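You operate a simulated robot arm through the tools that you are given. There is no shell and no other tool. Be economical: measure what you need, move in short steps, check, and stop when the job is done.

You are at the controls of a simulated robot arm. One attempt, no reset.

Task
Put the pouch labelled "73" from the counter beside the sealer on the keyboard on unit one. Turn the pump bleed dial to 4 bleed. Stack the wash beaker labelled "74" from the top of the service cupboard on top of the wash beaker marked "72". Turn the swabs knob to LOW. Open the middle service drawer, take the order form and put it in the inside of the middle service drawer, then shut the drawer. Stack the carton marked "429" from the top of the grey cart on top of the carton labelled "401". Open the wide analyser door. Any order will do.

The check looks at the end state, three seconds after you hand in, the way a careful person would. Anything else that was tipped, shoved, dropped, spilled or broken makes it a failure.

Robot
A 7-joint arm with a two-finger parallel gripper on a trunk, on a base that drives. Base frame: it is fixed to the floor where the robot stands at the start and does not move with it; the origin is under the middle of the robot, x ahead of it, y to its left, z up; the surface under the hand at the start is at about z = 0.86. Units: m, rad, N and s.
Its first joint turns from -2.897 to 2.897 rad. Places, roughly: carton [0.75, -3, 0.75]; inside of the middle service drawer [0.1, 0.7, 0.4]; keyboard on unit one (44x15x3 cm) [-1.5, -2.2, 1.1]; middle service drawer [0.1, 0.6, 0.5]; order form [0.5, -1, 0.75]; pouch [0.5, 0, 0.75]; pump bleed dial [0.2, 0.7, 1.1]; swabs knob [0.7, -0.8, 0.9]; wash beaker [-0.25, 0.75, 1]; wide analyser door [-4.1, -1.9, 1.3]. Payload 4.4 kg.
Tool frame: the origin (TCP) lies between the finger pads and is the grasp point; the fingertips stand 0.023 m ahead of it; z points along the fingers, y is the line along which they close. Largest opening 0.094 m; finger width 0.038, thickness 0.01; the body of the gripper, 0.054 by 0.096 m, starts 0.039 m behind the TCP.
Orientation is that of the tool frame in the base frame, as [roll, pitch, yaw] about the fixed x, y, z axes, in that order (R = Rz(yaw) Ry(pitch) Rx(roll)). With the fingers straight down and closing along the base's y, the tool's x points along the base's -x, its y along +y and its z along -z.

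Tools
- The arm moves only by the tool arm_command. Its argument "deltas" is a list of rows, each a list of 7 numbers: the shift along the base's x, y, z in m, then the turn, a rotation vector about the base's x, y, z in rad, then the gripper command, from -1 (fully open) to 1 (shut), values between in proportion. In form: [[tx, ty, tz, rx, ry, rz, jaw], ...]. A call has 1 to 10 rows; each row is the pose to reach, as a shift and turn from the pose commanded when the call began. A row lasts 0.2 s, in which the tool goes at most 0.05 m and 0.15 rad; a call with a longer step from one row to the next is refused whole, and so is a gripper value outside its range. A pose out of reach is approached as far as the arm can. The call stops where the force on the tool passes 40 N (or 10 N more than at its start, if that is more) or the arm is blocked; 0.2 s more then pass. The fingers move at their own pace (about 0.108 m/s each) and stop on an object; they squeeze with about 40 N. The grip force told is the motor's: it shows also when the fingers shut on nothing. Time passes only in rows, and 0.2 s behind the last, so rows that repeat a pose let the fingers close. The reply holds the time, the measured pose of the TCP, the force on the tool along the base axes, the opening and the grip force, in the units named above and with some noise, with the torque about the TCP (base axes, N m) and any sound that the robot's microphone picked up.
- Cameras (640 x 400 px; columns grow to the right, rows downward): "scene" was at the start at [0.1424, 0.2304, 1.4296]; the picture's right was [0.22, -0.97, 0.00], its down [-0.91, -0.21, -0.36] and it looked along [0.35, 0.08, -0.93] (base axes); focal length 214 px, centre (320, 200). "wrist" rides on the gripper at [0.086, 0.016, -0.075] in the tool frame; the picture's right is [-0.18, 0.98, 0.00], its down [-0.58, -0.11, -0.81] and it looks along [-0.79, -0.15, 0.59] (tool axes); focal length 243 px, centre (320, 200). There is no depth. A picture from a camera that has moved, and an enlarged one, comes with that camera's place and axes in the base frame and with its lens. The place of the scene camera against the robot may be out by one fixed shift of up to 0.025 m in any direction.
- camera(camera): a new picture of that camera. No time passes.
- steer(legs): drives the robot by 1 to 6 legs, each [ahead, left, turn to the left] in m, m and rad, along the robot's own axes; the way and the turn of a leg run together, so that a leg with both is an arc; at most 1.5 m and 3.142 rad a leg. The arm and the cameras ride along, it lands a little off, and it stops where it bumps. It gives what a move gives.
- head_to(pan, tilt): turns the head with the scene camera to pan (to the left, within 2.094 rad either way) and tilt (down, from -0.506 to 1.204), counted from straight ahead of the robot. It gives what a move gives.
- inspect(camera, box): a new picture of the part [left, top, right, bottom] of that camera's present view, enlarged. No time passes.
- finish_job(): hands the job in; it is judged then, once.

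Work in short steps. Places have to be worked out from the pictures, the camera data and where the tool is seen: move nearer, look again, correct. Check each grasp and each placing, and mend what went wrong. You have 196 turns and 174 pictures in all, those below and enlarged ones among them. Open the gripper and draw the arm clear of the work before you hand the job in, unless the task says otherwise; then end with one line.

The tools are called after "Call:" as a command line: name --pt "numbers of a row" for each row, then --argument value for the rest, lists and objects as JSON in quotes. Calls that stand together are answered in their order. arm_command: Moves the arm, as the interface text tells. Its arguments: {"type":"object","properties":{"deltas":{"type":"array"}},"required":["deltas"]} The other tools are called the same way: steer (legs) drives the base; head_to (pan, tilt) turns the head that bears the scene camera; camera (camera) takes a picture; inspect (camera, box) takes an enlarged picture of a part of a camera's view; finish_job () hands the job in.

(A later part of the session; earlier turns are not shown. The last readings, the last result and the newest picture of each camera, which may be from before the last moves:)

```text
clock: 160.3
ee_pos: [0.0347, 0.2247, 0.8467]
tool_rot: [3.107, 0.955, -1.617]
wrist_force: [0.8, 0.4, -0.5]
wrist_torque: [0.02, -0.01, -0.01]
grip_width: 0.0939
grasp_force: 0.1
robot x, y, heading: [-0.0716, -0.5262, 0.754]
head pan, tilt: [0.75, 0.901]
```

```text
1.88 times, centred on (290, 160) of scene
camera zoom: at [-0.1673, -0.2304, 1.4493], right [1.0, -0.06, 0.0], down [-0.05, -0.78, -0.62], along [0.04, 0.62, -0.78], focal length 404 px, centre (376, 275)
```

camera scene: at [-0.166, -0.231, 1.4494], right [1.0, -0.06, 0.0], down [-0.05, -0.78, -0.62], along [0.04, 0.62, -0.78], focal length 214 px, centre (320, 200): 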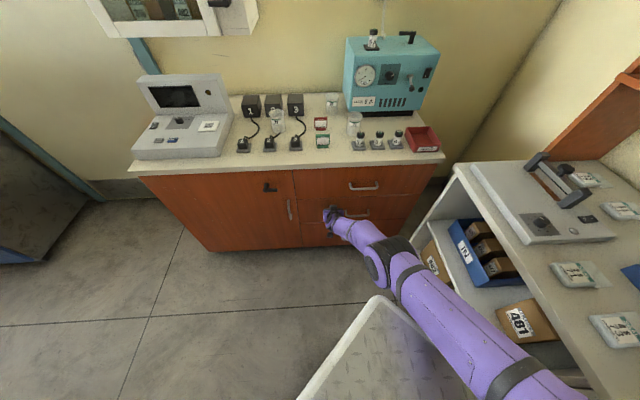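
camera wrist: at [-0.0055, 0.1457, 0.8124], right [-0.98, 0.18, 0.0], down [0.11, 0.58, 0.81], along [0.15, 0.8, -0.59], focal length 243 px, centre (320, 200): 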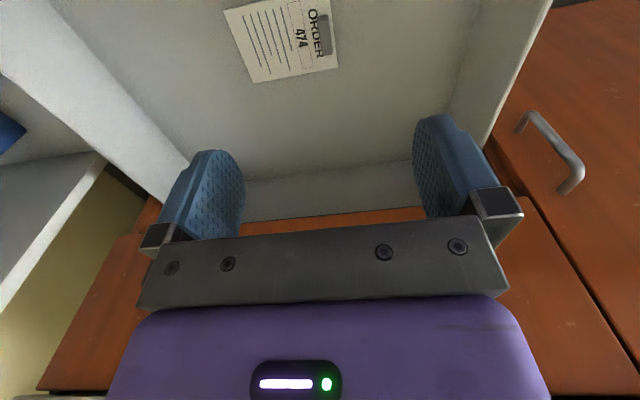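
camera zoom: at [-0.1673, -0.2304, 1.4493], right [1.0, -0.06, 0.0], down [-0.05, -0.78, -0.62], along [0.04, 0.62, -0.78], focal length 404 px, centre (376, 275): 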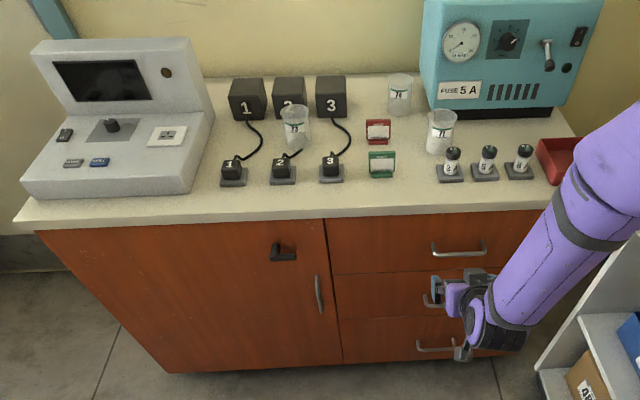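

Drawer closed cleanly. Raise the arm with the tool down so the wrist camera looks over the cupboard top for "72".

Call:
arm_command --pt "0 -0.01 0.045 -0.12 0 0 -1" --pt "0 -0.02 0.09 -0.24 0 0 -1" --pt "0 -0.02 0.135 -0.36 0 0 -1" --pt "-0.01 -0.02 0.18 -0.48 0 0 -1" --pt "-0.02 -0.02 0.225 -0.6 0 0 -1" --pt "-0.03 -0.02 0.27 -0.72 0 0 -1" --pt "-0.04 -0.01 0.315 -0.84 0 0 -1" --pt "-0.05 0.0 0.36 -0.95 0 0 -1" --pt "-0.06 0.0 0.4 -0.95 0 0 -1"

Call:
camera --camera "wrist"

Call:
head_to --pan 1.1 --tilt 0.4

Call:
camera --camera "scene"

```text
clock: 162.3
ee_pos: [-0.0263, 0.2272, 1.244]
tool_rot: [-3.137, 0.006, -1.597]
wrist_force: [-0.1, -0.1, -0.5]
wrist_torque: [-0.01, -0.03, 0.02]
grip_width: 0.0942
grasp_force: 0.0
robot x, y, heading: [-0.072, -0.5269, 0.762]
head pan, tilt: [0.75, 0.901]
```

```text
76 pictures are left
camera wrist: at [-0.0446, 0.14, 1.3193], right [-0.98, 0.21, 0.0], down [0.12, 0.57, 0.81], along [0.17, 0.79, -0.59], focal length 243 px, centre (320, 200)
```

wrist: 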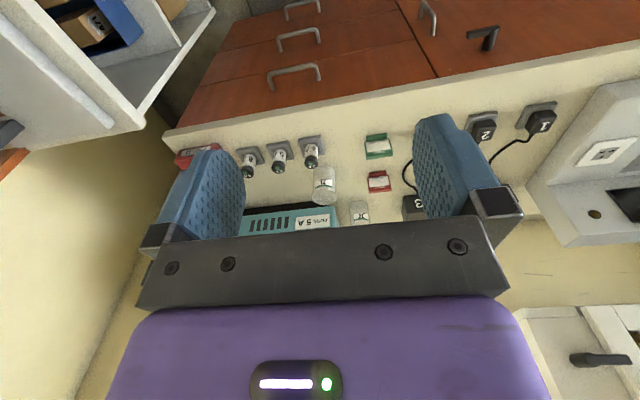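

```text
clock: 163.2
ee_pos: [-0.0273, 0.2264, 1.244]
tool_rot: [-3.139, 0.008, -1.597]
wrist_force: [0.1, 0.7, -0.5]
wrist_torque: [0.03, 0.01, 0.0]
grip_width: 0.0941
grasp_force: 0.0
robot x, y, heading: [-0.0702, -0.5273, 0.76]
head pan, tilt: [1.1, 0.4]
```

```text
75 pictures are left
camera scene: at [-0.198, -0.2172, 1.4923], right [0.96, 0.28, 0.0], down [0.11, -0.37, -0.92], along [-0.26, 0.88, -0.39], focal length 214 px, centre (320, 200)
```

scene: 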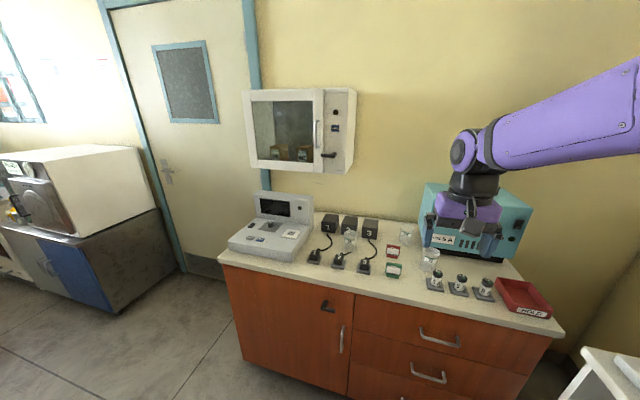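

No "72" here. Zoom at the left machine/sink region.

Call:
inspect --camera "scene" --box '[320, 200, 460, 310]'

Call:
head_to --pan 2.09 --tilt 0.35

Call:
camera --camera "scene"

```text
3.64 times, centred on (390, 255) of scene
camera zoom: at [-0.198, -0.2172, 1.4923], right [0.96, 0.28, 0.0], down [0.11, -0.37, -0.92], along [-0.26, 0.88, -0.39], focal length 780 px, centre (66, 0)
```

zoom: 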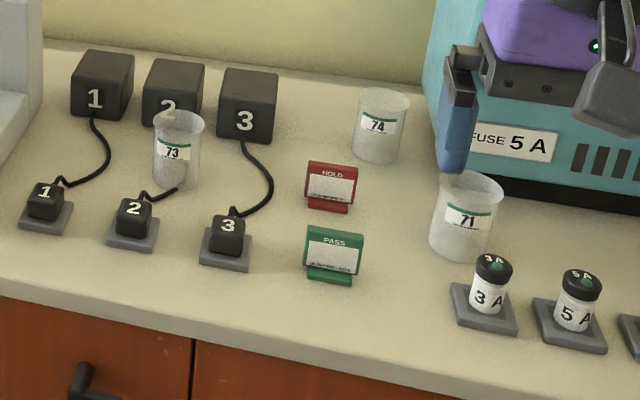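

```text
clock: 164.5
ee_pos: [-0.0263, 0.2278, 1.2443]
tool_rot: [-3.14, 0.008, -1.596]
wrist_force: [-1.0, 0.1, 1.3]
wrist_torque: [-0.01, 0.0, 0.01]
grip_width: 0.094
grasp_force: 0.0
robot x, y, heading: [-0.0702, -0.5291, 0.756]
head pan, tilt: [2.089, 0.351]
```

```text
73 pictures are left
camera scene: at [-0.261, -0.279, 1.497], right [0.29, 0.96, 0.0], down [0.33, -0.1, -0.94], along [-0.9, 0.27, -0.34], focal length 214 px, centre (320, 200)
```

scene: 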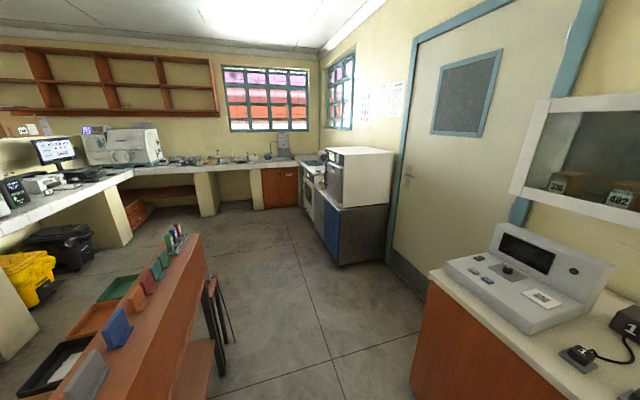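

Zoom on the far bench by the window.

Call:
inspect --camera "scene" --box '[150, 130, 330, 190]'

```text
3.56 times, centred on (240, 160) of scene
camera zoom: at [-0.261, -0.279, 1.497], right [0.29, 0.96, 0.0], down [0.33, -0.1, -0.94], along [-0.9, 0.27, -0.34], focal length 763 px, centre (604, 342)
```

zoom: 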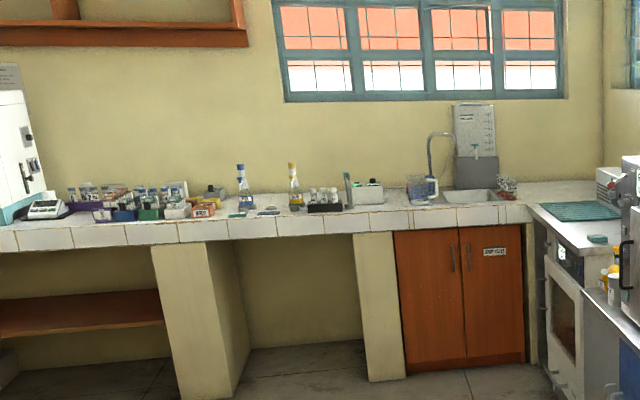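

Beaker 72 isn't visible; proceed with the pouch and keep looking. Move the arm over toward the pouch.

Call:
arm_command --pt "0.035 -0.02 0 0 0 -0.145 -1" --pt "0.07 -0.04 0 0 0 -0.29 -1" --pt "0.105 -0.06 0 0 0 -0.435 -1" --pt "0.14 -0.085 0 0 0 -0.58 -1" --pt "0.175 -0.11 0 0 0 -0.725 -1" --pt "0.21 -0.135 0 0 0 -0.87 -1" --pt "0.245 -0.165 0 0 0 -1.015 -1" --pt "0.28 -0.195 0 0 0 -1.16 -1" --pt "0.315 -0.225 0 0 0 -1.305 -1" --pt "0.35 -0.255 0 0 0 -1.45 -1"

Call:
arm_command --pt "0.035 -0.03 -0.015 0 0 -0.095 -1" --pt "0.07 -0.06 -0.03 0 0 -0.095 -1" --pt "0.1 -0.09 -0.05 0 0 -0.095 -1" --pt "0.13 -0.12 -0.07 0 0 -0.095 -1" --pt "0.14 -0.15 -0.1 0 0 -0.095 -1" --pt "0.14 -0.17 -0.14 0 0 -0.095 -1"

Call:
camera --camera "wrist"

```text
clock: 166.7
ee_pos: [0.3242, -0.0282, 1.2467]
tool_rot: [-3.14, 0.007, -3.049]
wrist_force: [-0.3, 0.9, 0.1]
wrist_torque: [-0.04, -0.02, -0.01]
grip_width: 0.094
grasp_force: 0.1
robot x, y, heading: [-0.0732, -0.5289, 0.755]
head pan, tilt: [2.089, 0.351]
```

```text
clock: 168.1
ee_pos: [0.4649, -0.1982, 1.1046]
tool_rot: [-3.139, 0.007, 3.141]
wrist_force: [0.1, 0.2, -0.4]
wrist_torque: [0.03, -0.02, 0.02]
grip_width: 0.094
grasp_force: 0.1
robot x, y, heading: [-0.0705, -0.5271, 0.757]
head pan, tilt: [2.089, 0.351]
```

```text
71 pictures are left
camera wrist: at [0.3795, -0.1826, 1.1799], right [0.18, 0.98, 0.0], down [0.58, -0.11, 0.81], along [0.8, -0.15, -0.59], focal length 243 px, centre (320, 200)
```

wrist: 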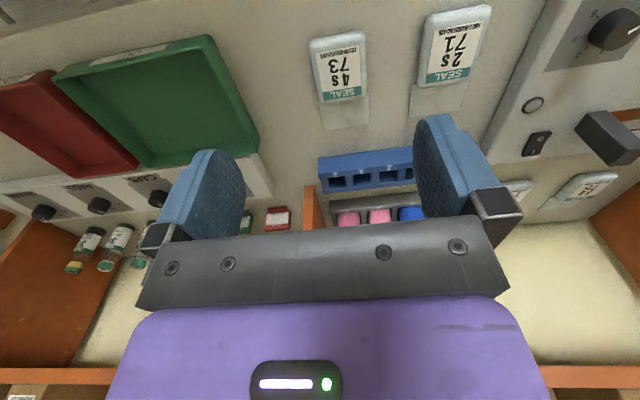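

Pouch 73 is at about (0.526, −0.188), ~6.5 cm wide. Move above it and descend partly.

Call:
arm_command --pt "0.02 0.003 -0.04 0 0 0 -1" --pt "0.04 0.006 -0.08 0 0 0 -1" --pt "0.061 0.01 -0.12 0 0 0 -1" --pt "0.061 0.01 -0.16 0 0 0 -1"

Call:
camera --camera "wrist"

```text
clock: 169.1
ee_pos: [0.5262, -0.1885, 0.9446]
tool_rot: [3.141, 0.007, -3.141]
wrist_force: [-1.4, 0.5, -0.2]
wrist_torque: [0.02, -0.03, 0.01]
grip_width: 0.0943
grasp_force: 0.0
robot x, y, heading: [-0.0703, -0.5273, 0.762]
head pan, tilt: [2.089, 0.351]
```

```text
70 pictures are left
camera wrist: at [0.4398, -0.1726, 1.0201], right [0.18, 0.98, 0.0], down [0.58, -0.11, 0.81], along [0.8, -0.15, -0.59], focal length 243 px, centre (320, 200)
```

wrist: 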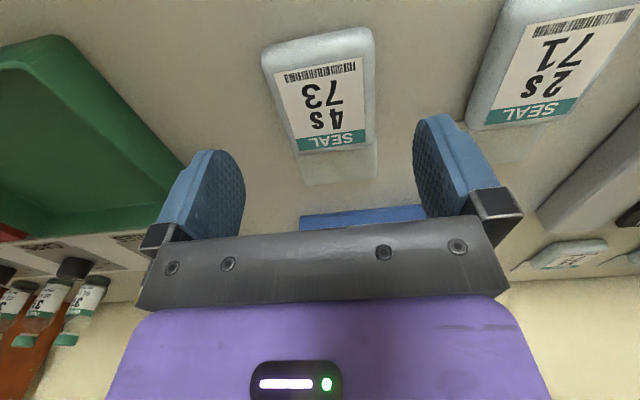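

Aligned. Descend and grip the pouch.

Call:
arm_command --pt "0.002 0.002 -0.03 0 0 0 -1" --pt "0.002 0.002 -0.056 0 0 0 -1" --pt "0.002 0.002 -0.056 0 0 0 0" --pt "0.002 0.002 -0.056 0 0 0 1" --pt "0.002 0.002 -0.056 0 0 0 1"

Call:
arm_command --pt "0 0 0.03 0 0 0 1" --pt "0 0 0.07 0 0 0 1" --pt "0 0 0.11 0 0 0 1" --pt "-0.03 0 0.15 0 0 0 1" --pt "-0.06 0 0.18 0 0 0 1" --pt "-0.09 0 0.21 0 0 0 1" --pt "-0.12 0 0.24 0 0 0 1"

Call:
camera --camera "wrist"

```text
clock: 170.3
ee_pos: [0.5301, -0.1845, 0.8878]
tool_rot: [-3.139, 0.008, 3.141]
wrist_force: [0.8, 0.9, 0.1]
wrist_torque: [0.0, 0.03, -0.01]
grip_width: 0.0649
grasp_force: 39.7
robot x, y, heading: [-0.0684, -0.5332, 0.759]
head pan, tilt: [2.089, 0.351]
```

```text
clock: 171.9
ee_pos: [0.4084, -0.187, 1.1281]
tool_rot: [-3.138, 0.005, 3.139]
wrist_force: [0.3, 0.7, -0.2]
wrist_torque: [-0.03, 0.04, 0.03]
grip_width: 0.0651
grasp_force: 40.1
robot x, y, heading: [-0.0747, -0.5289, 0.756]
head pan, tilt: [2.089, 0.351]
```

```text
69 pictures are left
camera wrist: at [0.3213, -0.1706, 1.2036], right [0.19, 0.98, 0.0], down [0.58, -0.11, 0.81], along [0.8, -0.15, -0.59], focal length 243 px, centre (320, 200)
```

wrist: 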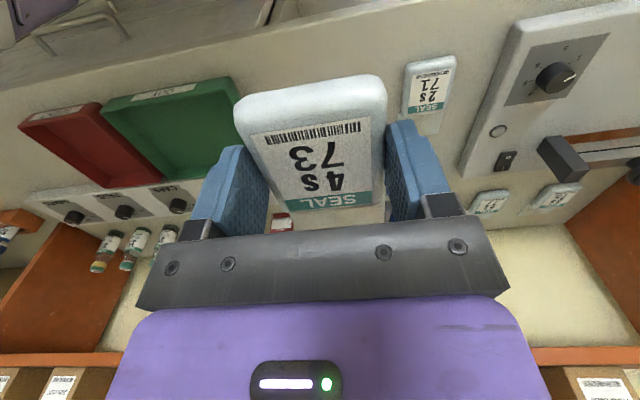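

Pouch held. Turn the robot right to face −y (toward the aisle), checking on the way.

Call:
steer --legs '[[0, 0, -0.76], [0, 0, -1.57]]'

```text
clock: 178.2
ee_pos: [-0.1915, -1.1044, 1.1284]
tool_rot: [-3.14, 0.008, 0.744]
wrist_force: [-0.3, 0.3, -0.7]
wrist_torque: [0.0, -0.03, -0.03]
grip_width: 0.0647
grasp_force: 39.9
robot x, y, heading: [-0.0709, -0.5329, -1.641]
head pan, tilt: [2.089, 0.351]
```

Turned without bumps. Drive ahead 0.6 m and look right toward the island and bench.

Call:
steer --legs '[[0, 0, 0.07], [0.5, 0, 0]]'

Call:
head_to --pan -0.9 --tilt 0.45

Call:
camera --camera "scene"

Call:
head_to --pan 0.1 --tilt 0.3

Call:
camera --camera "scene"

```text
clock: 181.7
ee_pos: [-0.1553, -1.6224, 1.129]
tool_rot: [3.141, 0.007, 0.811]
wrist_force: [0.3, -0.1, -0.4]
wrist_torque: [-0.02, 0.03, -0.01]
grip_width: 0.0648
grasp_force: 39.9
robot x, y, heading: [-0.0726, -1.0393, -1.577]
head pan, tilt: [2.089, 0.351]
```

```text
clock: 184.3
ee_pos: [-0.155, -1.6222, 1.1293]
tool_rot: [-3.14, 0.006, 0.809]
wrist_force: [-0.8, -0.9, -0.3]
wrist_torque: [0.01, 0.02, 0.01]
grip_width: 0.0648
grasp_force: 39.8
robot x, y, heading: [-0.0708, -1.041, -1.57]
head pan, tilt: [-0.901, 0.45]
```

```text
68 pictures are left
camera scene: at [0.0777, -1.2144, 1.4878], right [-0.62, 0.79, 0.0], down [0.34, 0.27, -0.9], along [-0.71, -0.56, -0.44], focal length 214 px, centre (320, 200)
```

scene: 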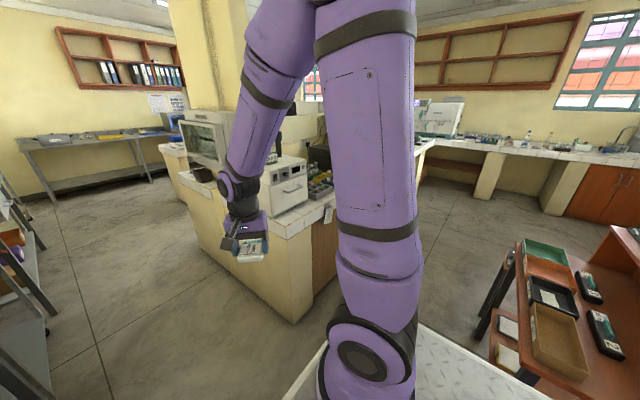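

```text
clock: 185.6
ee_pos: [-0.1547, -1.6231, 1.129]
tool_rot: [-3.14, 0.006, 0.809]
wrist_force: [-0.5, -0.3, 0.4]
wrist_torque: [-0.01, 0.01, 0.02]
grip_width: 0.0649
grasp_force: 39.9
robot x, y, heading: [-0.0698, -1.0371, -1.57]
head pan, tilt: [0.099, 0.3]
```

```text
67 pictures are left
camera scene: at [0.1588, -1.2505, 1.5017], right [-1.0, -0.09, 0.0], down [-0.03, 0.29, -0.96], along [0.09, -0.95, -0.3], focal length 214 px, centre (320, 200)
```

scene: 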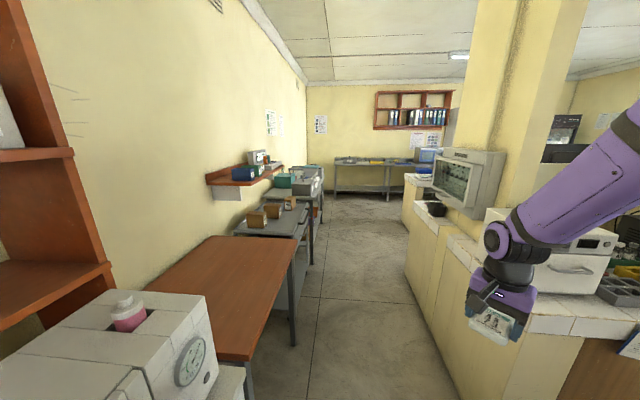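

Gap between bench (y≳−1.0) and island (y≲−1.8) looks ~0.8 m; I'll back into it. Turn left to heading 0 first.

Call:
steer --legs '[[0, 0, 1.57]]'

Call:
arm_command --pt "-0.03 -0.01 0.02 0 0 0 1" --pt "-0.06 -0.02 0.04 0 0 0 1" --pt "-0.09 -0.03 0.06 0 0 0 1" --pt "-0.12 -0.04 0.07 0 0 0 1"

Call:
head_to --pan -2.09 --tilt 0.5

Call:
camera --camera "scene"

```text
clock: 188.7
ee_pos: [0.4273, -1.3307, 1.1241]
tool_rot: [-3.116, -0.014, 1.978]
wrist_force: [-13.8, -2.2, -2.3]
wrist_torque: [0.07, 0.52, -1.4]
grip_width: 0.0717
grasp_force: 39.7
robot x, y, heading: [-0.0724, -1.0409, -0.379]
head pan, tilt: [0.099, 0.3]
stopped in leg 1: the force on the tool passed its limit at 130 N (the readings are from after the stop); the commanded pose is now the measured one
```

```text
clock: 189.7
ee_pos: [0.3113, -1.3699, 1.1941]
tool_rot: [-3.119, -0.011, 1.984]
wrist_force: [0.6, 0.3, -1.1]
wrist_torque: [-0.02, 0.01, 0.02]
grip_width: 0.0648
grasp_force: 39.8
robot x, y, heading: [-0.073, -1.0374, -0.38]
head pan, tilt: [0.099, 0.3]
```

```text
clock: 191.8
ee_pos: [0.312, -1.3703, 1.1957]
tool_rot: [-3.116, -0.011, 1.983]
wrist_force: [0.3, 0.7, -0.6]
wrist_torque: [0.01, 0.0, 0.01]
grip_width: 0.065
grasp_force: 40.1
robot x, y, heading: [-0.0744, -1.0395, -0.373]
head pan, tilt: [-2.089, 0.499]
```

```text
66 pictures are left
camera scene: at [0.0232, -0.9319, 1.4833], right [-0.63, 0.78, 0.0], down [0.37, 0.3, -0.88], along [-0.68, -0.55, -0.48], focal length 214 px, centre (320, 200)
```

scene: 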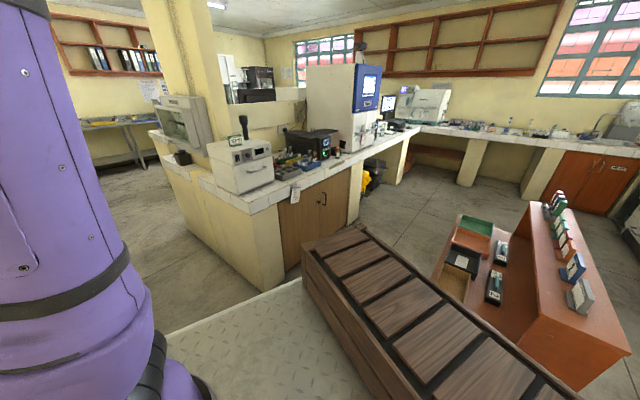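

The hand bumped the microwave at ~0.43. Check it wasn't displaced.

Call:
head_to --pan -0.5 --tilt 0.5

Call:
camera --camera "scene"

Call:
camera --camera "wrist"

```text
clock: 193.4
ee_pos: [0.3108, -1.3698, 1.1963]
tool_rot: [-3.118, -0.01, 1.982]
wrist_force: [0.0, 0.1, -1.3]
wrist_torque: [-0.02, 0.0, 0.0]
grip_width: 0.0649
grasp_force: 40.1
robot x, y, heading: [-0.0779, -1.038, -0.376]
head pan, tilt: [-0.499, 0.499]
```

```text
65 pictures are left
camera scene: at [0.1523, -0.9448, 1.4833], right [-0.77, -0.64, 0.0], down [-0.31, 0.37, -0.88], along [0.56, -0.67, -0.48], focal length 214 px, centre (320, 200)
```

scene: 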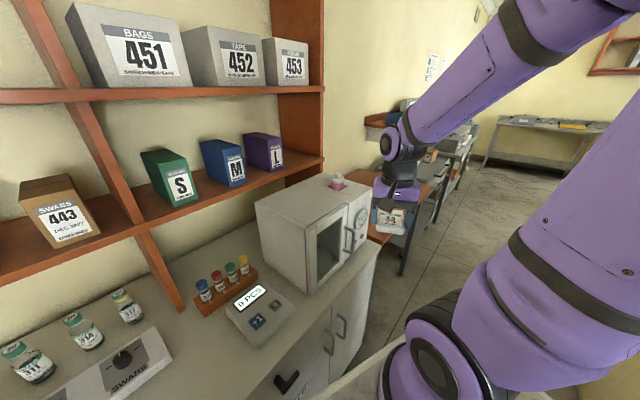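

```text
64 pictures are left
camera wrist: at [0.293, -1.2852, 1.2714], right [0.97, 0.22, -0.02], down [0.15, -0.58, 0.8], along [0.17, -0.78, -0.6], focal length 243 px, centre (320, 200)
```

wrist: 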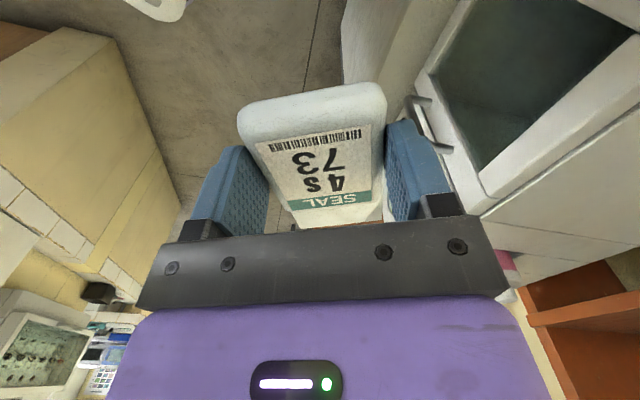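

Microwave and its cup look undisturbed and the pouch is still held. Move the hand away to the left before finishing the turn.

Call:
arm_command --pt "-0.005 0.045 0.005 0 0 0.05 1" --pt "0 0.09 0.01 0 0 0.1 1" --pt "0.01 0.135 0.01 0 0 0.15 1" --pt "0.02 0.18 0.01 0 0 0.2 1" --pt "0.03 0.225 0.01 0 0 0.25 1" --pt "0.04 0.27 0.01 0 0 0.3 1" --pt "0.05 0.315 0.01 0 0 0.35 1" --pt "0.06 0.36 0.01 0 0 0.4 1"

```text
clock: 195.2
ee_pos: [0.3676, -1.0142, 1.2068]
tool_rot: [-3.119, -0.011, 2.382]
wrist_force: [-0.2, -0.5, 0.0]
wrist_torque: [0.0, -0.03, 0.0]
grip_width: 0.0649
grasp_force: 39.4
out of reach, approached as far as the arm can: row 1, 2, 3, 4, 5
robot x, y, heading: [-0.0715, -1.0387, -0.377]
head pan, tilt: [-0.499, 0.499]
```

Finish the turn to heading 0, then strafe right to y≈−1.38.

Call:
steer --legs '[[0, 0, 0.377]]'

Call:
steer --legs '[[-0.06, -0.34, 0]]'

Call:
head_to --pan -2.09 --tilt 0.75

Call:
camera --camera "scene"

Call:
head_to --pan 2.09 --tilt 0.75

Call:
camera --camera "scene"

```text
clock: 196.8
ee_pos: [0.3281, -0.8553, 1.2058]
tool_rot: [-3.12, -0.01, 2.755]
wrist_force: [-0.1, 0.1, -0.8]
wrist_torque: [-0.01, -0.01, -0.02]
grip_width: 0.065
grasp_force: 39.9
robot x, y, heading: [-0.0762, -1.0405, -0.008]
head pan, tilt: [-0.499, 0.499]
```

```text
clock: 199.0
ee_pos: [0.2678, -1.1982, 1.2047]
tool_rot: [-3.118, -0.01, 2.752]
wrist_force: [0.0, 0.2, -0.7]
wrist_torque: [0.01, -0.01, -0.01]
grip_width: 0.065
grasp_force: 39.7
robot x, y, heading: [-0.136, -1.3826, -0.001]
head pan, tilt: [-0.499, 0.499]
```

```text
clock: 200.7
ee_pos: [0.2688, -1.1983, 1.2055]
tool_rot: [-3.119, -0.011, 2.752]
wrist_force: [-0.1, 0.5, -0.6]
wrist_torque: [0.0, 0.01, -0.01]
grip_width: 0.0651
grasp_force: 40.3
robot x, y, heading: [-0.1342, -1.3769, -0.009]
head pan, tilt: [-2.089, 0.75]
```

```text
63 pictures are left
camera scene: at [-0.0858, -1.2365, 1.4613], right [-0.87, 0.5, 0.0], down [0.34, 0.59, -0.73], along [-0.37, -0.63, -0.68], focal length 214 px, centre (320, 200)
```

scene: 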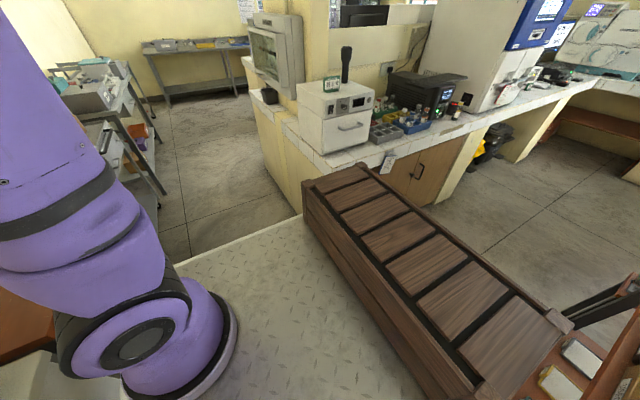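

```text
clock: 204.1
ee_pos: [0.2691, -1.1985, 1.206]
tool_rot: [-3.119, -0.009, 2.754]
wrist_force: [-0.1, 0.2, -1.1]
wrist_torque: [0.03, 0.04, 0.01]
grip_width: 0.0648
grasp_force: 40.2
robot x, y, heading: [-0.1329, -1.3806, -0.009]
head pan, tilt: [2.089, 0.75]
```

```text
62 pictures are left
camera scene: at [-0.085, -1.0925, 1.4613], right [0.87, 0.49, 0.0], down [0.33, -0.59, -0.73], along [-0.36, 0.64, -0.68], focal length 214 px, centre (320, 200)
```

scene: 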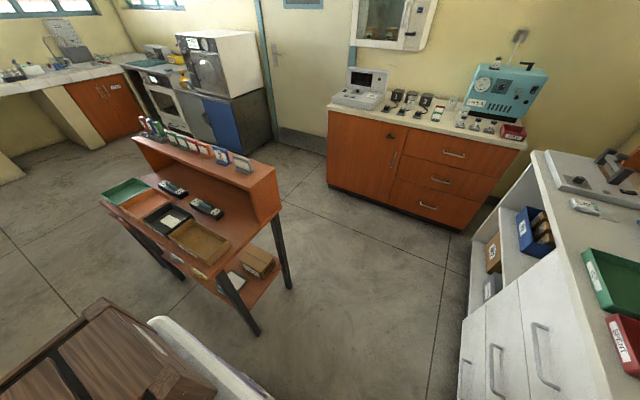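

Bench front edge is at y≈−0.92, island edge ≈−1.8; robot at −1.38 fits. Reverse 0.7 m.

Call:
steer --legs '[[-0.7, 0, 0]]'

Call:
head_to --pan -2.05 --tilt 0.6

Call:
camera --camera "scene"

```text
clock: 207.9
ee_pos: [-0.4301, -1.1942, 1.206]
tool_rot: [-3.12, -0.01, 2.761]
wrist_force: [0.2, 0.1, -0.3]
wrist_torque: [0.05, 0.01, 0.01]
grip_width: 0.0649
grasp_force: 40.0
robot x, y, heading: [-0.8349, -1.3819, 0.003]
head pan, tilt: [2.089, 0.75]
```

```text
clock: 211.3
ee_pos: [-0.4296, -1.1926, 1.205]
tool_rot: [-3.118, -0.009, 2.759]
wrist_force: [-0.5, -0.2, -0.5]
wrist_torque: [0.0, -0.05, 0.02]
grip_width: 0.0647
grasp_force: 40.4
robot x, y, heading: [-0.8301, -1.3834, 0.0]
head pan, tilt: [-2.051, 0.6]
```

```text
61 pictures are left
camera scene: at [-0.7835, -1.2406, 1.4742], right [-0.89, 0.46, 0.0], down [0.26, 0.5, -0.83], along [-0.38, -0.73, -0.56], focal length 214 px, centre (320, 200)
```

scene: 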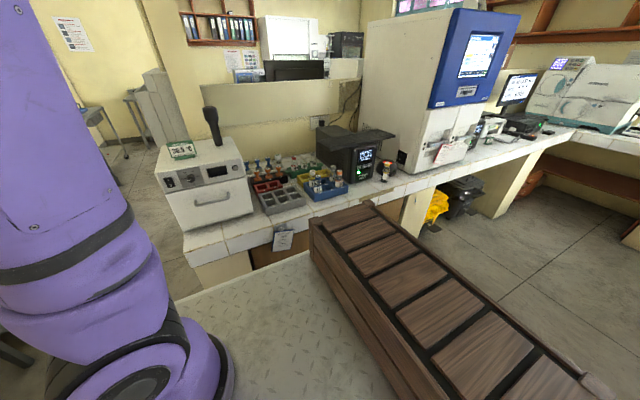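

The place estimate falls on the black unit. Zoom on its top.

Call:
inspect --camera "scene" --box '[240, 90, 420, 215]'

```text
3.20 times, centred on (330, 152) of scene
camera zoom: at [-0.7835, -1.2406, 1.4742], right [-0.89, 0.46, 0.0], down [0.26, 0.5, -0.83], along [-0.38, -0.73, -0.56], focal length 686 px, centre (288, 352)
```

zoom: 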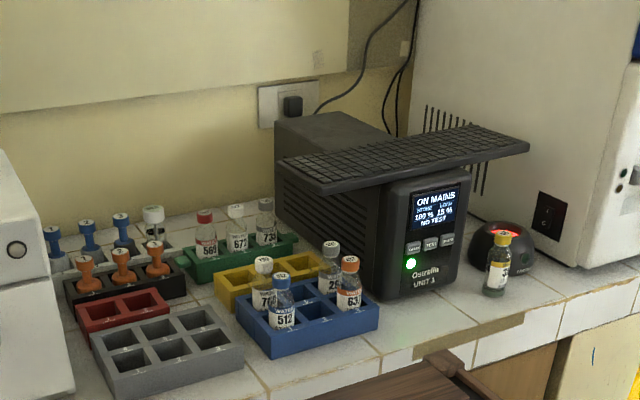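

The keyboard lies across "Unit 1" (UPS), centre ≈(−1.54, −2.24), top z≈1.07. Reverse 0.6 m more to stand beside it.

Call:
steer --legs '[[-0.6, 0, 0]]'

Call:
steer --legs '[[0, -0.05, 0]]'

Call:
arm_command --pt "0.02 -0.045 0.02 0 0 -0.12 1" --pt "0.03 -0.09 0.04 0 0 -0.24 1" --pt "0.04 -0.135 0.05 0 0 -0.36 1" --pt "0.04 -0.18 0.06 0 0 -0.48 1" --pt "0.03 -0.225 0.06 0 0 -0.6 1" --pt "0.02 -0.27 0.06 0 0 -0.72 1" --pt "0.0 -0.315 0.06 0 0 -0.84 1" --pt "-0.025 -0.355 0.06 0 0 -0.96 1" --pt "-0.05 -0.395 0.06 0 0 -1.08 1" --pt "-0.08 -0.43 0.06 0 0 -1.19 1"

```text
clock: 214.6
ee_pos: [-1.0193, -1.1936, 1.207]
tool_rot: [-3.118, -0.01, 2.756]
wrist_force: [-0.1, -0.1, -0.9]
wrist_torque: [0.02, -0.02, 0.02]
grip_width: 0.0649
grasp_force: 40.0
robot x, y, heading: [-1.4204, -1.3808, -0.003]
head pan, tilt: [-2.051, 0.6]
```

```text
clock: 215.5
ee_pos: [-1.0183, -1.2451, 1.2055]
tool_rot: [-3.121, -0.011, 2.755]
wrist_force: [0.4, 0.4, 0.4]
wrist_torque: [0.05, 0.01, 0.0]
grip_width: 0.0647
grasp_force: 39.7
robot x, y, heading: [-1.424, -1.4276, -0.008]
head pan, tilt: [-2.051, 0.6]
```

```text
refused: row 1 steps farther than a row can; nothing moved
```

Redo with a shorter first step.

Call:
arm_command --pt "0.015 -0.042 0.01 0 0 -0.12 1" --pt "0.025 -0.085 0.02 0 0 -0.24 1" --pt "0.03 -0.13 0.03 0 0 -0.36 1" --pt "0.03 -0.175 0.04 0 0 -0.48 1" --pt "0.02 -0.22 0.05 0 0 -0.6 1" --pt "0.01 -0.265 0.06 0 0 -0.72 1" --pt "-0.01 -0.31 0.06 0 0 -0.84 1" --pt "-0.035 -0.35 0.06 0 0 -0.96 1" --pt "-0.065 -0.39 0.06 0 0 -1.08 1" --pt "-0.095 -0.425 0.06 0 0 -1.19 1"

Call:
arm_command --pt "-0.04 -0.025 0 0 0 0 1" --pt "-0.08 -0.05 0 0 0 0 1" --pt "-0.12 -0.07 0 0 0 0 1" --pt "-0.16 -0.09 0 0 0 0 1" --pt "-0.205 -0.105 0 0 0 0 1" --pt "-0.25 -0.12 0 0 0 0 1" --pt "-0.295 -0.135 0 0 0 0 1" --pt "-0.335 -0.16 0 0 0 0 1"

Call:
head_to --pan -1.6 --tilt 0.6

Call:
camera --camera "scene"

Call:
camera --camera "wrist"

```text
clock: 217.7
ee_pos: [-1.1138, -1.6681, 1.266]
tool_rot: [-3.119, -0.011, 1.562]
wrist_force: [-0.6, -0.7, -0.4]
wrist_torque: [-0.01, 0.0, 0.0]
grip_width: 0.0649
grasp_force: 39.4
robot x, y, heading: [-1.4209, -1.4311, 0.0]
head pan, tilt: [-2.051, 0.6]
```

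```text
clock: 219.5
ee_pos: [-1.4478, -1.8298, 1.2678]
tool_rot: [-3.119, -0.012, 1.568]
wrist_force: [0.2, 0.7, 0.0]
wrist_torque: [-0.01, -0.06, 0.01]
grip_width: 0.0647
grasp_force: 39.4
robot x, y, heading: [-1.4227, -1.4318, -0.006]
head pan, tilt: [-2.051, 0.6]
```

```text
clock: 220.4
ee_pos: [-1.4488, -1.8299, 1.2661]
tool_rot: [-3.121, -0.01, 1.564]
wrist_force: [0.7, 0.4, -0.8]
wrist_torque: [0.02, 0.02, 0.0]
grip_width: 0.0648
grasp_force: 40.1
robot x, y, heading: [-1.42, -1.4292, -0.007]
head pan, tilt: [-1.6, 0.6]
```

```text
59 pictures are left
camera scene: at [-1.3353, -1.3005, 1.4742], right [-1.0, 0.03, 0.0], down [0.02, 0.56, -0.83], along [-0.03, -0.82, -0.56], focal length 214 px, centre (320, 200)
```

scene: 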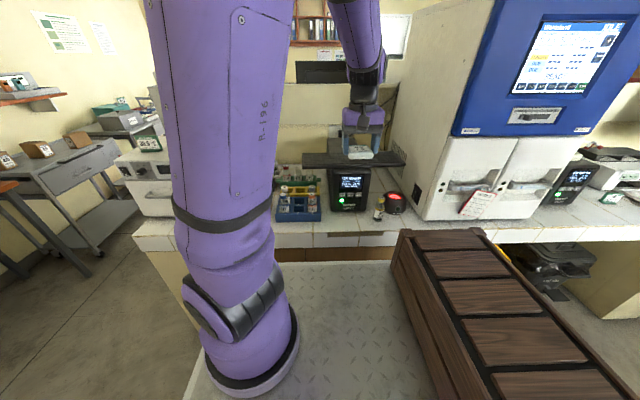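

```text
58 pictures are left
camera wrist: at [-1.4294, -1.7456, 1.3428], right [0.98, -0.19, -0.02], down [-0.1, -0.59, 0.8], along [-0.17, -0.78, -0.6], focal length 243 px, centre (320, 200)
```

wrist: 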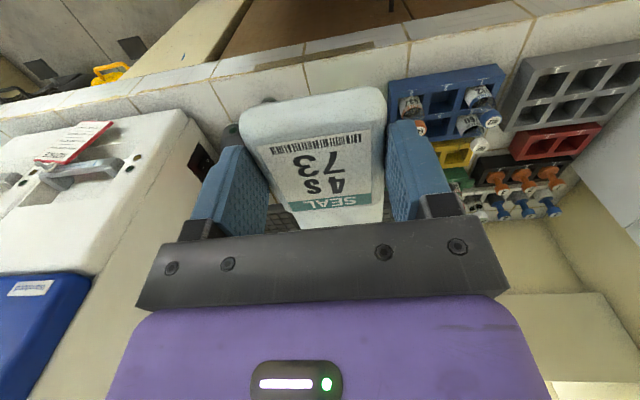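

Keyboard centre ≈(−1.53, −2.22). Move above it and descend to z≈1.135.

Call:
arm_command --pt "-0.01 -0.045 0 0 0 0 1" --pt "-0.02 -0.09 0 0 0 0 1" --pt "-0.03 -0.135 0 0 0 0 1" --pt "-0.04 -0.18 0 0 0 0 1" --pt "-0.05 -0.225 0 0 0 0 1" --pt "-0.06 -0.27 0 0 0 0 1" --pt "-0.07 -0.315 0 0 0 0 1" --pt "-0.08 -0.36 0 0 0 0 1" --pt "-0.082 -0.388 -0.03 0 0 0 1" --pt "-0.082 -0.388 -0.07 0 0 0 1"

Call:
camera --camera "wrist"

Call:
inspect --camera "scene" --box '[280, 80, 430, 220]'

```text
clock: 222.6
ee_pos: [-1.5319, -2.2184, 1.1969]
tool_rot: [-3.119, -0.01, 1.567]
wrist_force: [1.2, 0.1, 0.2]
wrist_torque: [0.01, 0.07, -0.02]
grip_width: 0.0647
grasp_force: 40.1
robot x, y, heading: [-1.4223, -1.4303, 0.001]
head pan, tilt: [-1.6, 0.6]
```

```text
57 pictures are left
camera wrist: at [-1.5127, -2.1331, 1.2718], right [0.98, -0.19, -0.02], down [-0.09, -0.59, 0.8], along [-0.17, -0.79, -0.6], focal length 243 px, centre (320, 200)
```

wrist: 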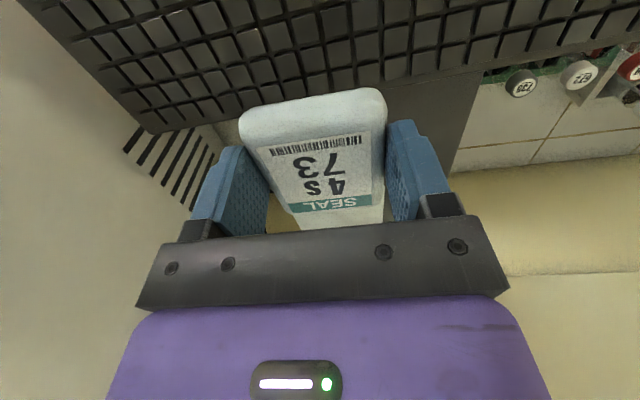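

```text
2.86 times, centred on (355, 150) of scene
camera zoom: at [-1.3351, -1.3002, 1.4742], right [-1.0, 0.03, 0.0], down [0.02, 0.56, -0.83], along [-0.03, -0.82, -0.56], focal length 613 px, centre (220, 343)
```

zoom: 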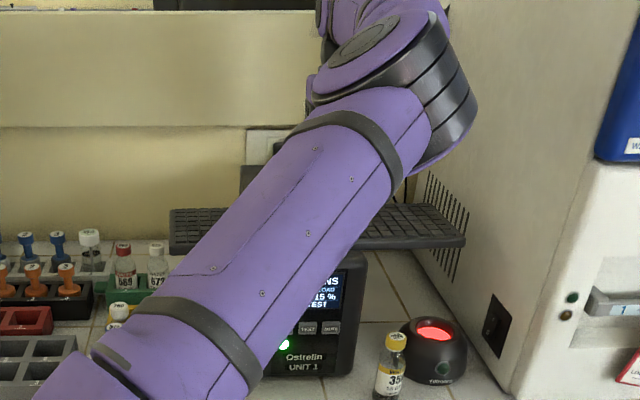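

The wrist view puts the keyboard's far edge at y≈−2.25 and left end at x≈−1.72, so its centre is (−1.50, −2.175). Shift and descend.

Call:
arm_command --pt "0.016 0.027 0 0.02 0 0 1" --pt "0.032 0.053 0 0.02 0 0 1" --pt "0.032 0.053 -0.03 0.02 0 0 1" --pt "0.032 0.053 -0.055 0.02 0 0 1" --pt "0.032 0.053 -0.075 0.02 0 0 1"

Call:
camera --camera "wrist"

```text
clock: 223.8
ee_pos: [-1.4977, -2.1629, 1.1234]
tool_rot: [-3.12, -0.028, 1.563]
wrist_force: [-1.4, 0.8, 15.1]
wrist_torque: [-1.07, -0.52, -0.03]
grip_width: 0.0652
grasp_force: 39.8
robot x, y, heading: [-1.4206, -1.4307, -0.004]
head pan, tilt: [-1.6, 0.6]
```

```text
55 pictures are left
camera wrist: at [-1.4793, -2.0815, 1.2002], right [0.98, -0.19, -0.03], down [-0.09, -0.6, 0.79], along [-0.17, -0.77, -0.61], focal length 243 px, centre (320, 200)
```

wrist: 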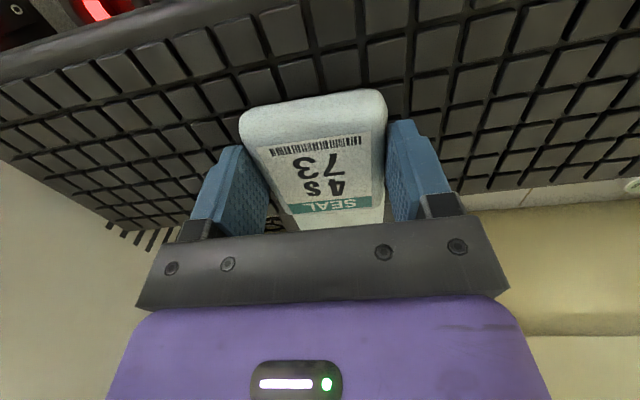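

Contact (15 N) – pouch rests on the keyboard. Release and lift gently.

Call:
arm_command --pt "0 0 0.002 0 0 0 0.3" --pt "0 0 0.002 0 0 0 -0.3" --pt "0 0 0.002 0 0 0 -1" --pt "0 0 0.002 0 0 0 -1" --pt "0 0 0.03 0 0 0 -1" --pt "0 0 0.07 0 0 0 -1" --pt "0 0 0.11 0 0 0 -1" --pt "0 0.04 0.14 0 0 0 -1" --pt "0 0.085 0.15 0 0 0 -1"

Call:
camera --camera "wrist"

```text
clock: 225.8
ee_pos: [-1.4992, -2.0805, 1.2702]
tool_rot: [-3.121, -0.034, 1.565]
wrist_force: [0.6, -0.7, -0.1]
wrist_torque: [0.07, 0.0, -0.01]
grip_width: 0.094
grasp_force: 0.1
robot x, y, heading: [-1.4192, -1.4305, -0.004]
head pan, tilt: [-1.6, 0.6]
```

```text
54 pictures are left
camera wrist: at [-1.4798, -1.9978, 1.3483], right [0.98, -0.19, -0.03], down [-0.09, -0.61, 0.79], along [-0.17, -0.77, -0.61], focal length 243 px, centre (320, 200)
```

wrist: 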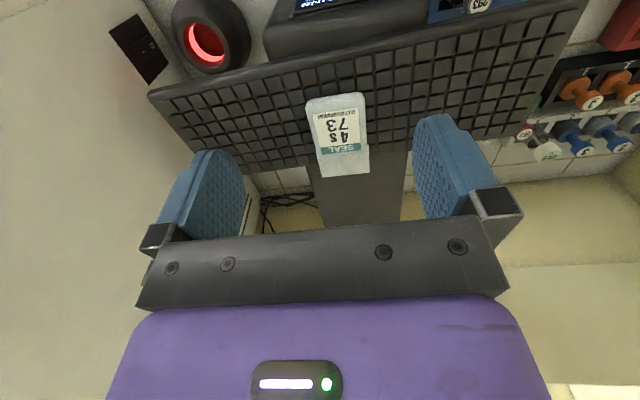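

Pouch sits on the keyboard. Now tuck the arm back to the front before driving to the analyser.

Call:
arm_command --pt "0.01 0.045 0 -0.02 0 0.08 -1" --pt "0.02 0.09 0 -0.04 0 0.16 -1" --pt "0.03 0.135 0 -0.04 0 0.24 -1" --pt "0.06 0.17 0 -0.04 0 0.32 -1" --pt "0.1 0.195 0 -0.04 0 0.4 -1" --pt "0.145 0.215 0 -0.04 0 0.5 -1" --pt "0.19 0.235 0 -0.04 0 0.6 -1" --pt "0.235 0.255 0 -0.04 0 0.7 -1" --pt "0.28 0.275 0 -0.04 0 0.8 -1" --pt "0.325 0.295 0 -0.04 0 0.9 -1"

Call:
arm_command --pt "0.03 0.035 0 0 0 0.1 -1" --pt "0.06 0.07 0 0 0 0.2 -1" --pt "0.09 0.105 0 0 0 0.3 -1" --pt "0.11 0.145 0 0 0 0.4 -1" --pt "0.13 0.185 0 0 0 0.5 -1" --pt "0.14 0.23 0 0 0 0.6 -1" --pt "0.15 0.275 0 0 0 0.67 -1"

Call:
steer --legs '[[-1.1, 0.05, 0]]'

Call:
head_to --pan -2.09 --tilt 0.35

Call:
camera --camera "scene"

```text
clock: 228.0
ee_pos: [-1.1727, -1.7831, 1.2734]
tool_rot: [-3.104, 0.002, 2.463]
wrist_force: [-0.4, 0.1, 0.5]
wrist_torque: [0.0, -0.03, 0.02]
grip_width: 0.0941
grasp_force: 0.0
robot x, y, heading: [-1.4225, -1.4302, 0.0]
head pan, tilt: [-1.6, 0.6]
```

```text
clock: 229.6
ee_pos: [-1.0246, -1.5108, 1.271]
tool_rot: [-3.105, 0.002, 3.135]
wrist_force: [-0.1, 0.0, -0.1]
wrist_torque: [0.05, -0.02, -0.02]
grip_width: 0.0941
grasp_force: 0.1
robot x, y, heading: [-1.4249, -1.4293, -0.006]
head pan, tilt: [-1.6, 0.6]
```

```text
clock: 235.3
ee_pos: [-2.1355, -1.4551, 1.2709]
tool_rot: [-3.103, 0.004, 3.135]
wrist_force: [0.5, 1.5, 0.1]
wrist_torque: [0.03, -0.02, 0.01]
grip_width: 0.094
grasp_force: 0.1
robot x, y, heading: [-2.5336, -1.3746, -0.006]
head pan, tilt: [-1.6, 0.6]
```

```text
clock: 236.3
ee_pos: [-2.1358, -1.4554, 1.2705]
tool_rot: [-3.104, 0.004, 3.134]
wrist_force: [0.1, 1.0, 1.0]
wrist_torque: [0.02, 0.0, -0.01]
grip_width: 0.0939
grasp_force: 0.1
robot x, y, heading: [-2.5352, -1.373, -0.004]
head pan, tilt: [-2.089, 0.351]
```

```text
53 pictures are left
camera scene: at [-2.4893, -1.2377, 1.4969], right [-0.87, 0.5, 0.0], down [0.17, 0.3, -0.94], along [-0.47, -0.81, -0.34], focal length 214 px, centre (320, 200)
```

scene: 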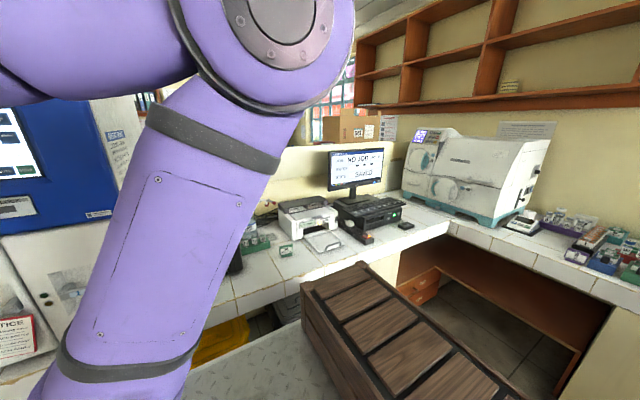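

The analyser stands in the corner; zoom on its front.

Call:
inspect --camera "scene" --box '[390, 115, 560, 235]'

```text
3.33 times, centred on (475, 175) of scene
camera zoom: at [-2.4893, -1.2377, 1.4969], right [-0.87, 0.5, 0.0], down [0.17, 0.3, -0.94], along [-0.47, -0.81, -0.34], focal length 715 px, centre (-197, 283)
```

zoom: 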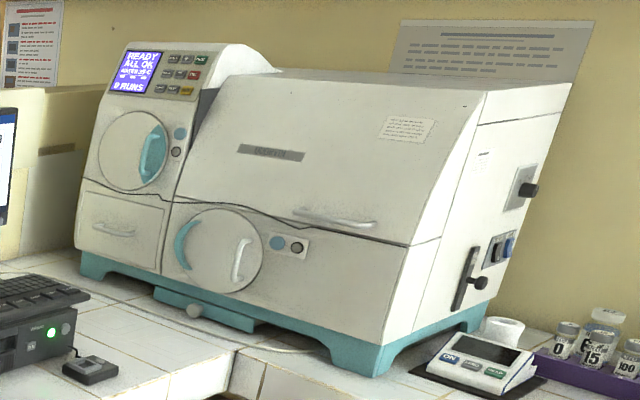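

The wide door is the slanted lid with the horizontal handle at about (−3.88, −1.81, 1.18), hinged on top. Move clear, turn around, and approach.

Call:
steer --legs '[[0, 0.4, 0]]'

Call:
steer --legs '[[0, 0, 3.14]]'

Call:
head_to --pan 0.35 --tilt 0.4

Call:
camera --camera "scene"

```text
clock: 238.8
ee_pos: [-2.1336, -1.0538, 1.2705]
tool_rot: [-3.102, 0.003, 3.134]
wrist_force: [0.9, 0.9, -0.5]
wrist_torque: [0.01, 0.0, -0.01]
grip_width: 0.0938
grasp_force: 0.1
robot x, y, heading: [-2.5256, -0.9751, -0.007]
head pan, tilt: [-2.089, 0.351]
```

```text
clock: 246.5
ee_pos: [-2.9276, -0.8953, 1.2706]
tool_rot: [-3.103, 0.003, 0.001]
wrist_force: [-0.4, 0.4, -0.9]
wrist_torque: [0.02, 0.01, 0.0]
grip_width: 0.094
grasp_force: 0.2
robot x, y, heading: [-2.5317, -0.9738, -3.139]
head pan, tilt: [-2.089, 0.351]
```

```text
clock: 248.8
ee_pos: [-2.9273, -0.8951, 1.2704]
tool_rot: [-3.103, 0.003, 0.001]
wrist_force: [0.1, 0.1, -0.3]
wrist_torque: [0.0, -0.01, -0.01]
grip_width: 0.094
grasp_force: 0.0
robot x, y, heading: [-2.5305, -0.9727, -3.134]
head pan, tilt: [0.351, 0.4]
```

```text
51 pictures are left
camera scene: at [-2.728, -1.258, 1.4924], right [-0.35, 0.94, 0.0], down [0.36, 0.14, -0.92], along [-0.86, -0.32, -0.39], focal length 214 px, centre (320, 200)
```

scene: 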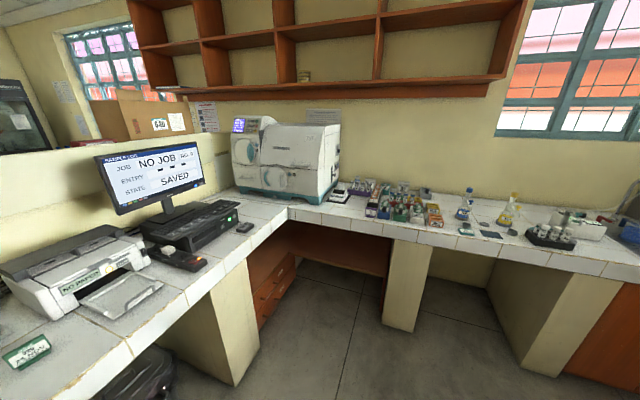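

Turned. Zoom on the analyser for triangulating the handle.

Call:
inspect --camera "scene" --box '[220, 105, 360, 210]'

```text
3.81 times, centred on (290, 158) of scene
camera zoom: at [-2.728, -1.258, 1.4924], right [-0.35, 0.94, 0.0], down [0.36, 0.14, -0.92], along [-0.86, -0.32, -0.39], focal length 817 px, centre (434, 362)
```

zoom: 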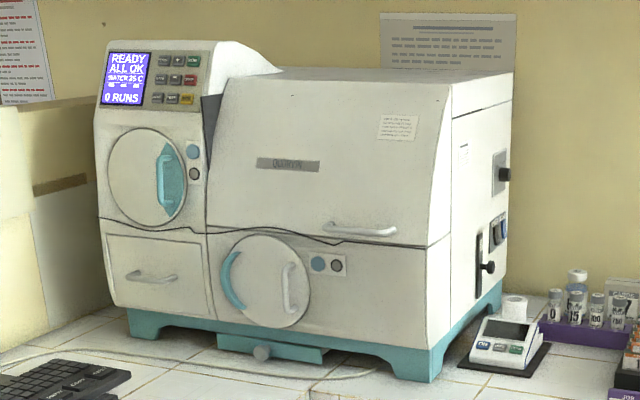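

Handle triangulates to about (−3.80, −1.775, 1.20). Drive to (−3.08, −1.40).

Call:
steer --legs '[[0.5, 0.43, 0]]'

Call:
head_to --pan 0.5 --tilt 0.45

Call:
camera --camera "scene"

```text
clock: 252.4
ee_pos: [-3.435, -1.3233, 1.271]
tool_rot: [-3.103, 0.004, 0.001]
wrist_force: [-1.4, -0.3, 0.2]
wrist_torque: [0.02, 0.01, 0.02]
grip_width: 0.0941
grasp_force: 0.1
robot x, y, heading: [-3.0399, -1.3985, -3.145]
head pan, tilt: [0.351, 0.4]
```

```text
clock: 253.1
ee_pos: [-3.4353, -1.3238, 1.2698]
tool_rot: [-3.102, 0.004, -0.001]
wrist_force: [0.2, 0.3, -0.5]
wrist_torque: [-0.01, 0.02, 0.0]
grip_width: 0.0942
grasp_force: 0.1
robot x, y, heading: [-3.0353, -1.4017, -3.139]
head pan, tilt: [0.499, 0.45]
```

```text
49 pictures are left
camera scene: at [-3.2307, -1.6986, 1.4878], right [-0.48, 0.88, 0.0], down [0.38, 0.21, -0.9], along [-0.79, -0.43, -0.44], focal length 214 px, centre (320, 200)
```

scene: 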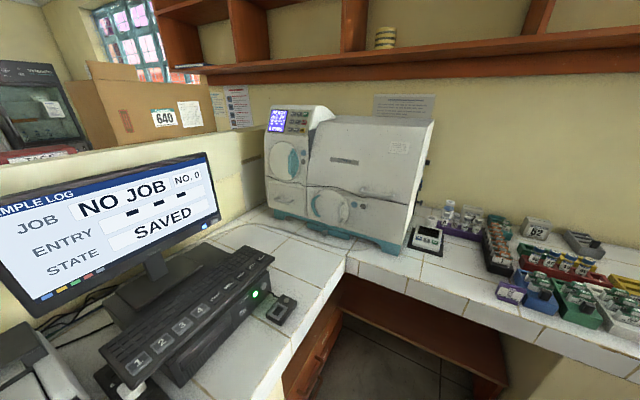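

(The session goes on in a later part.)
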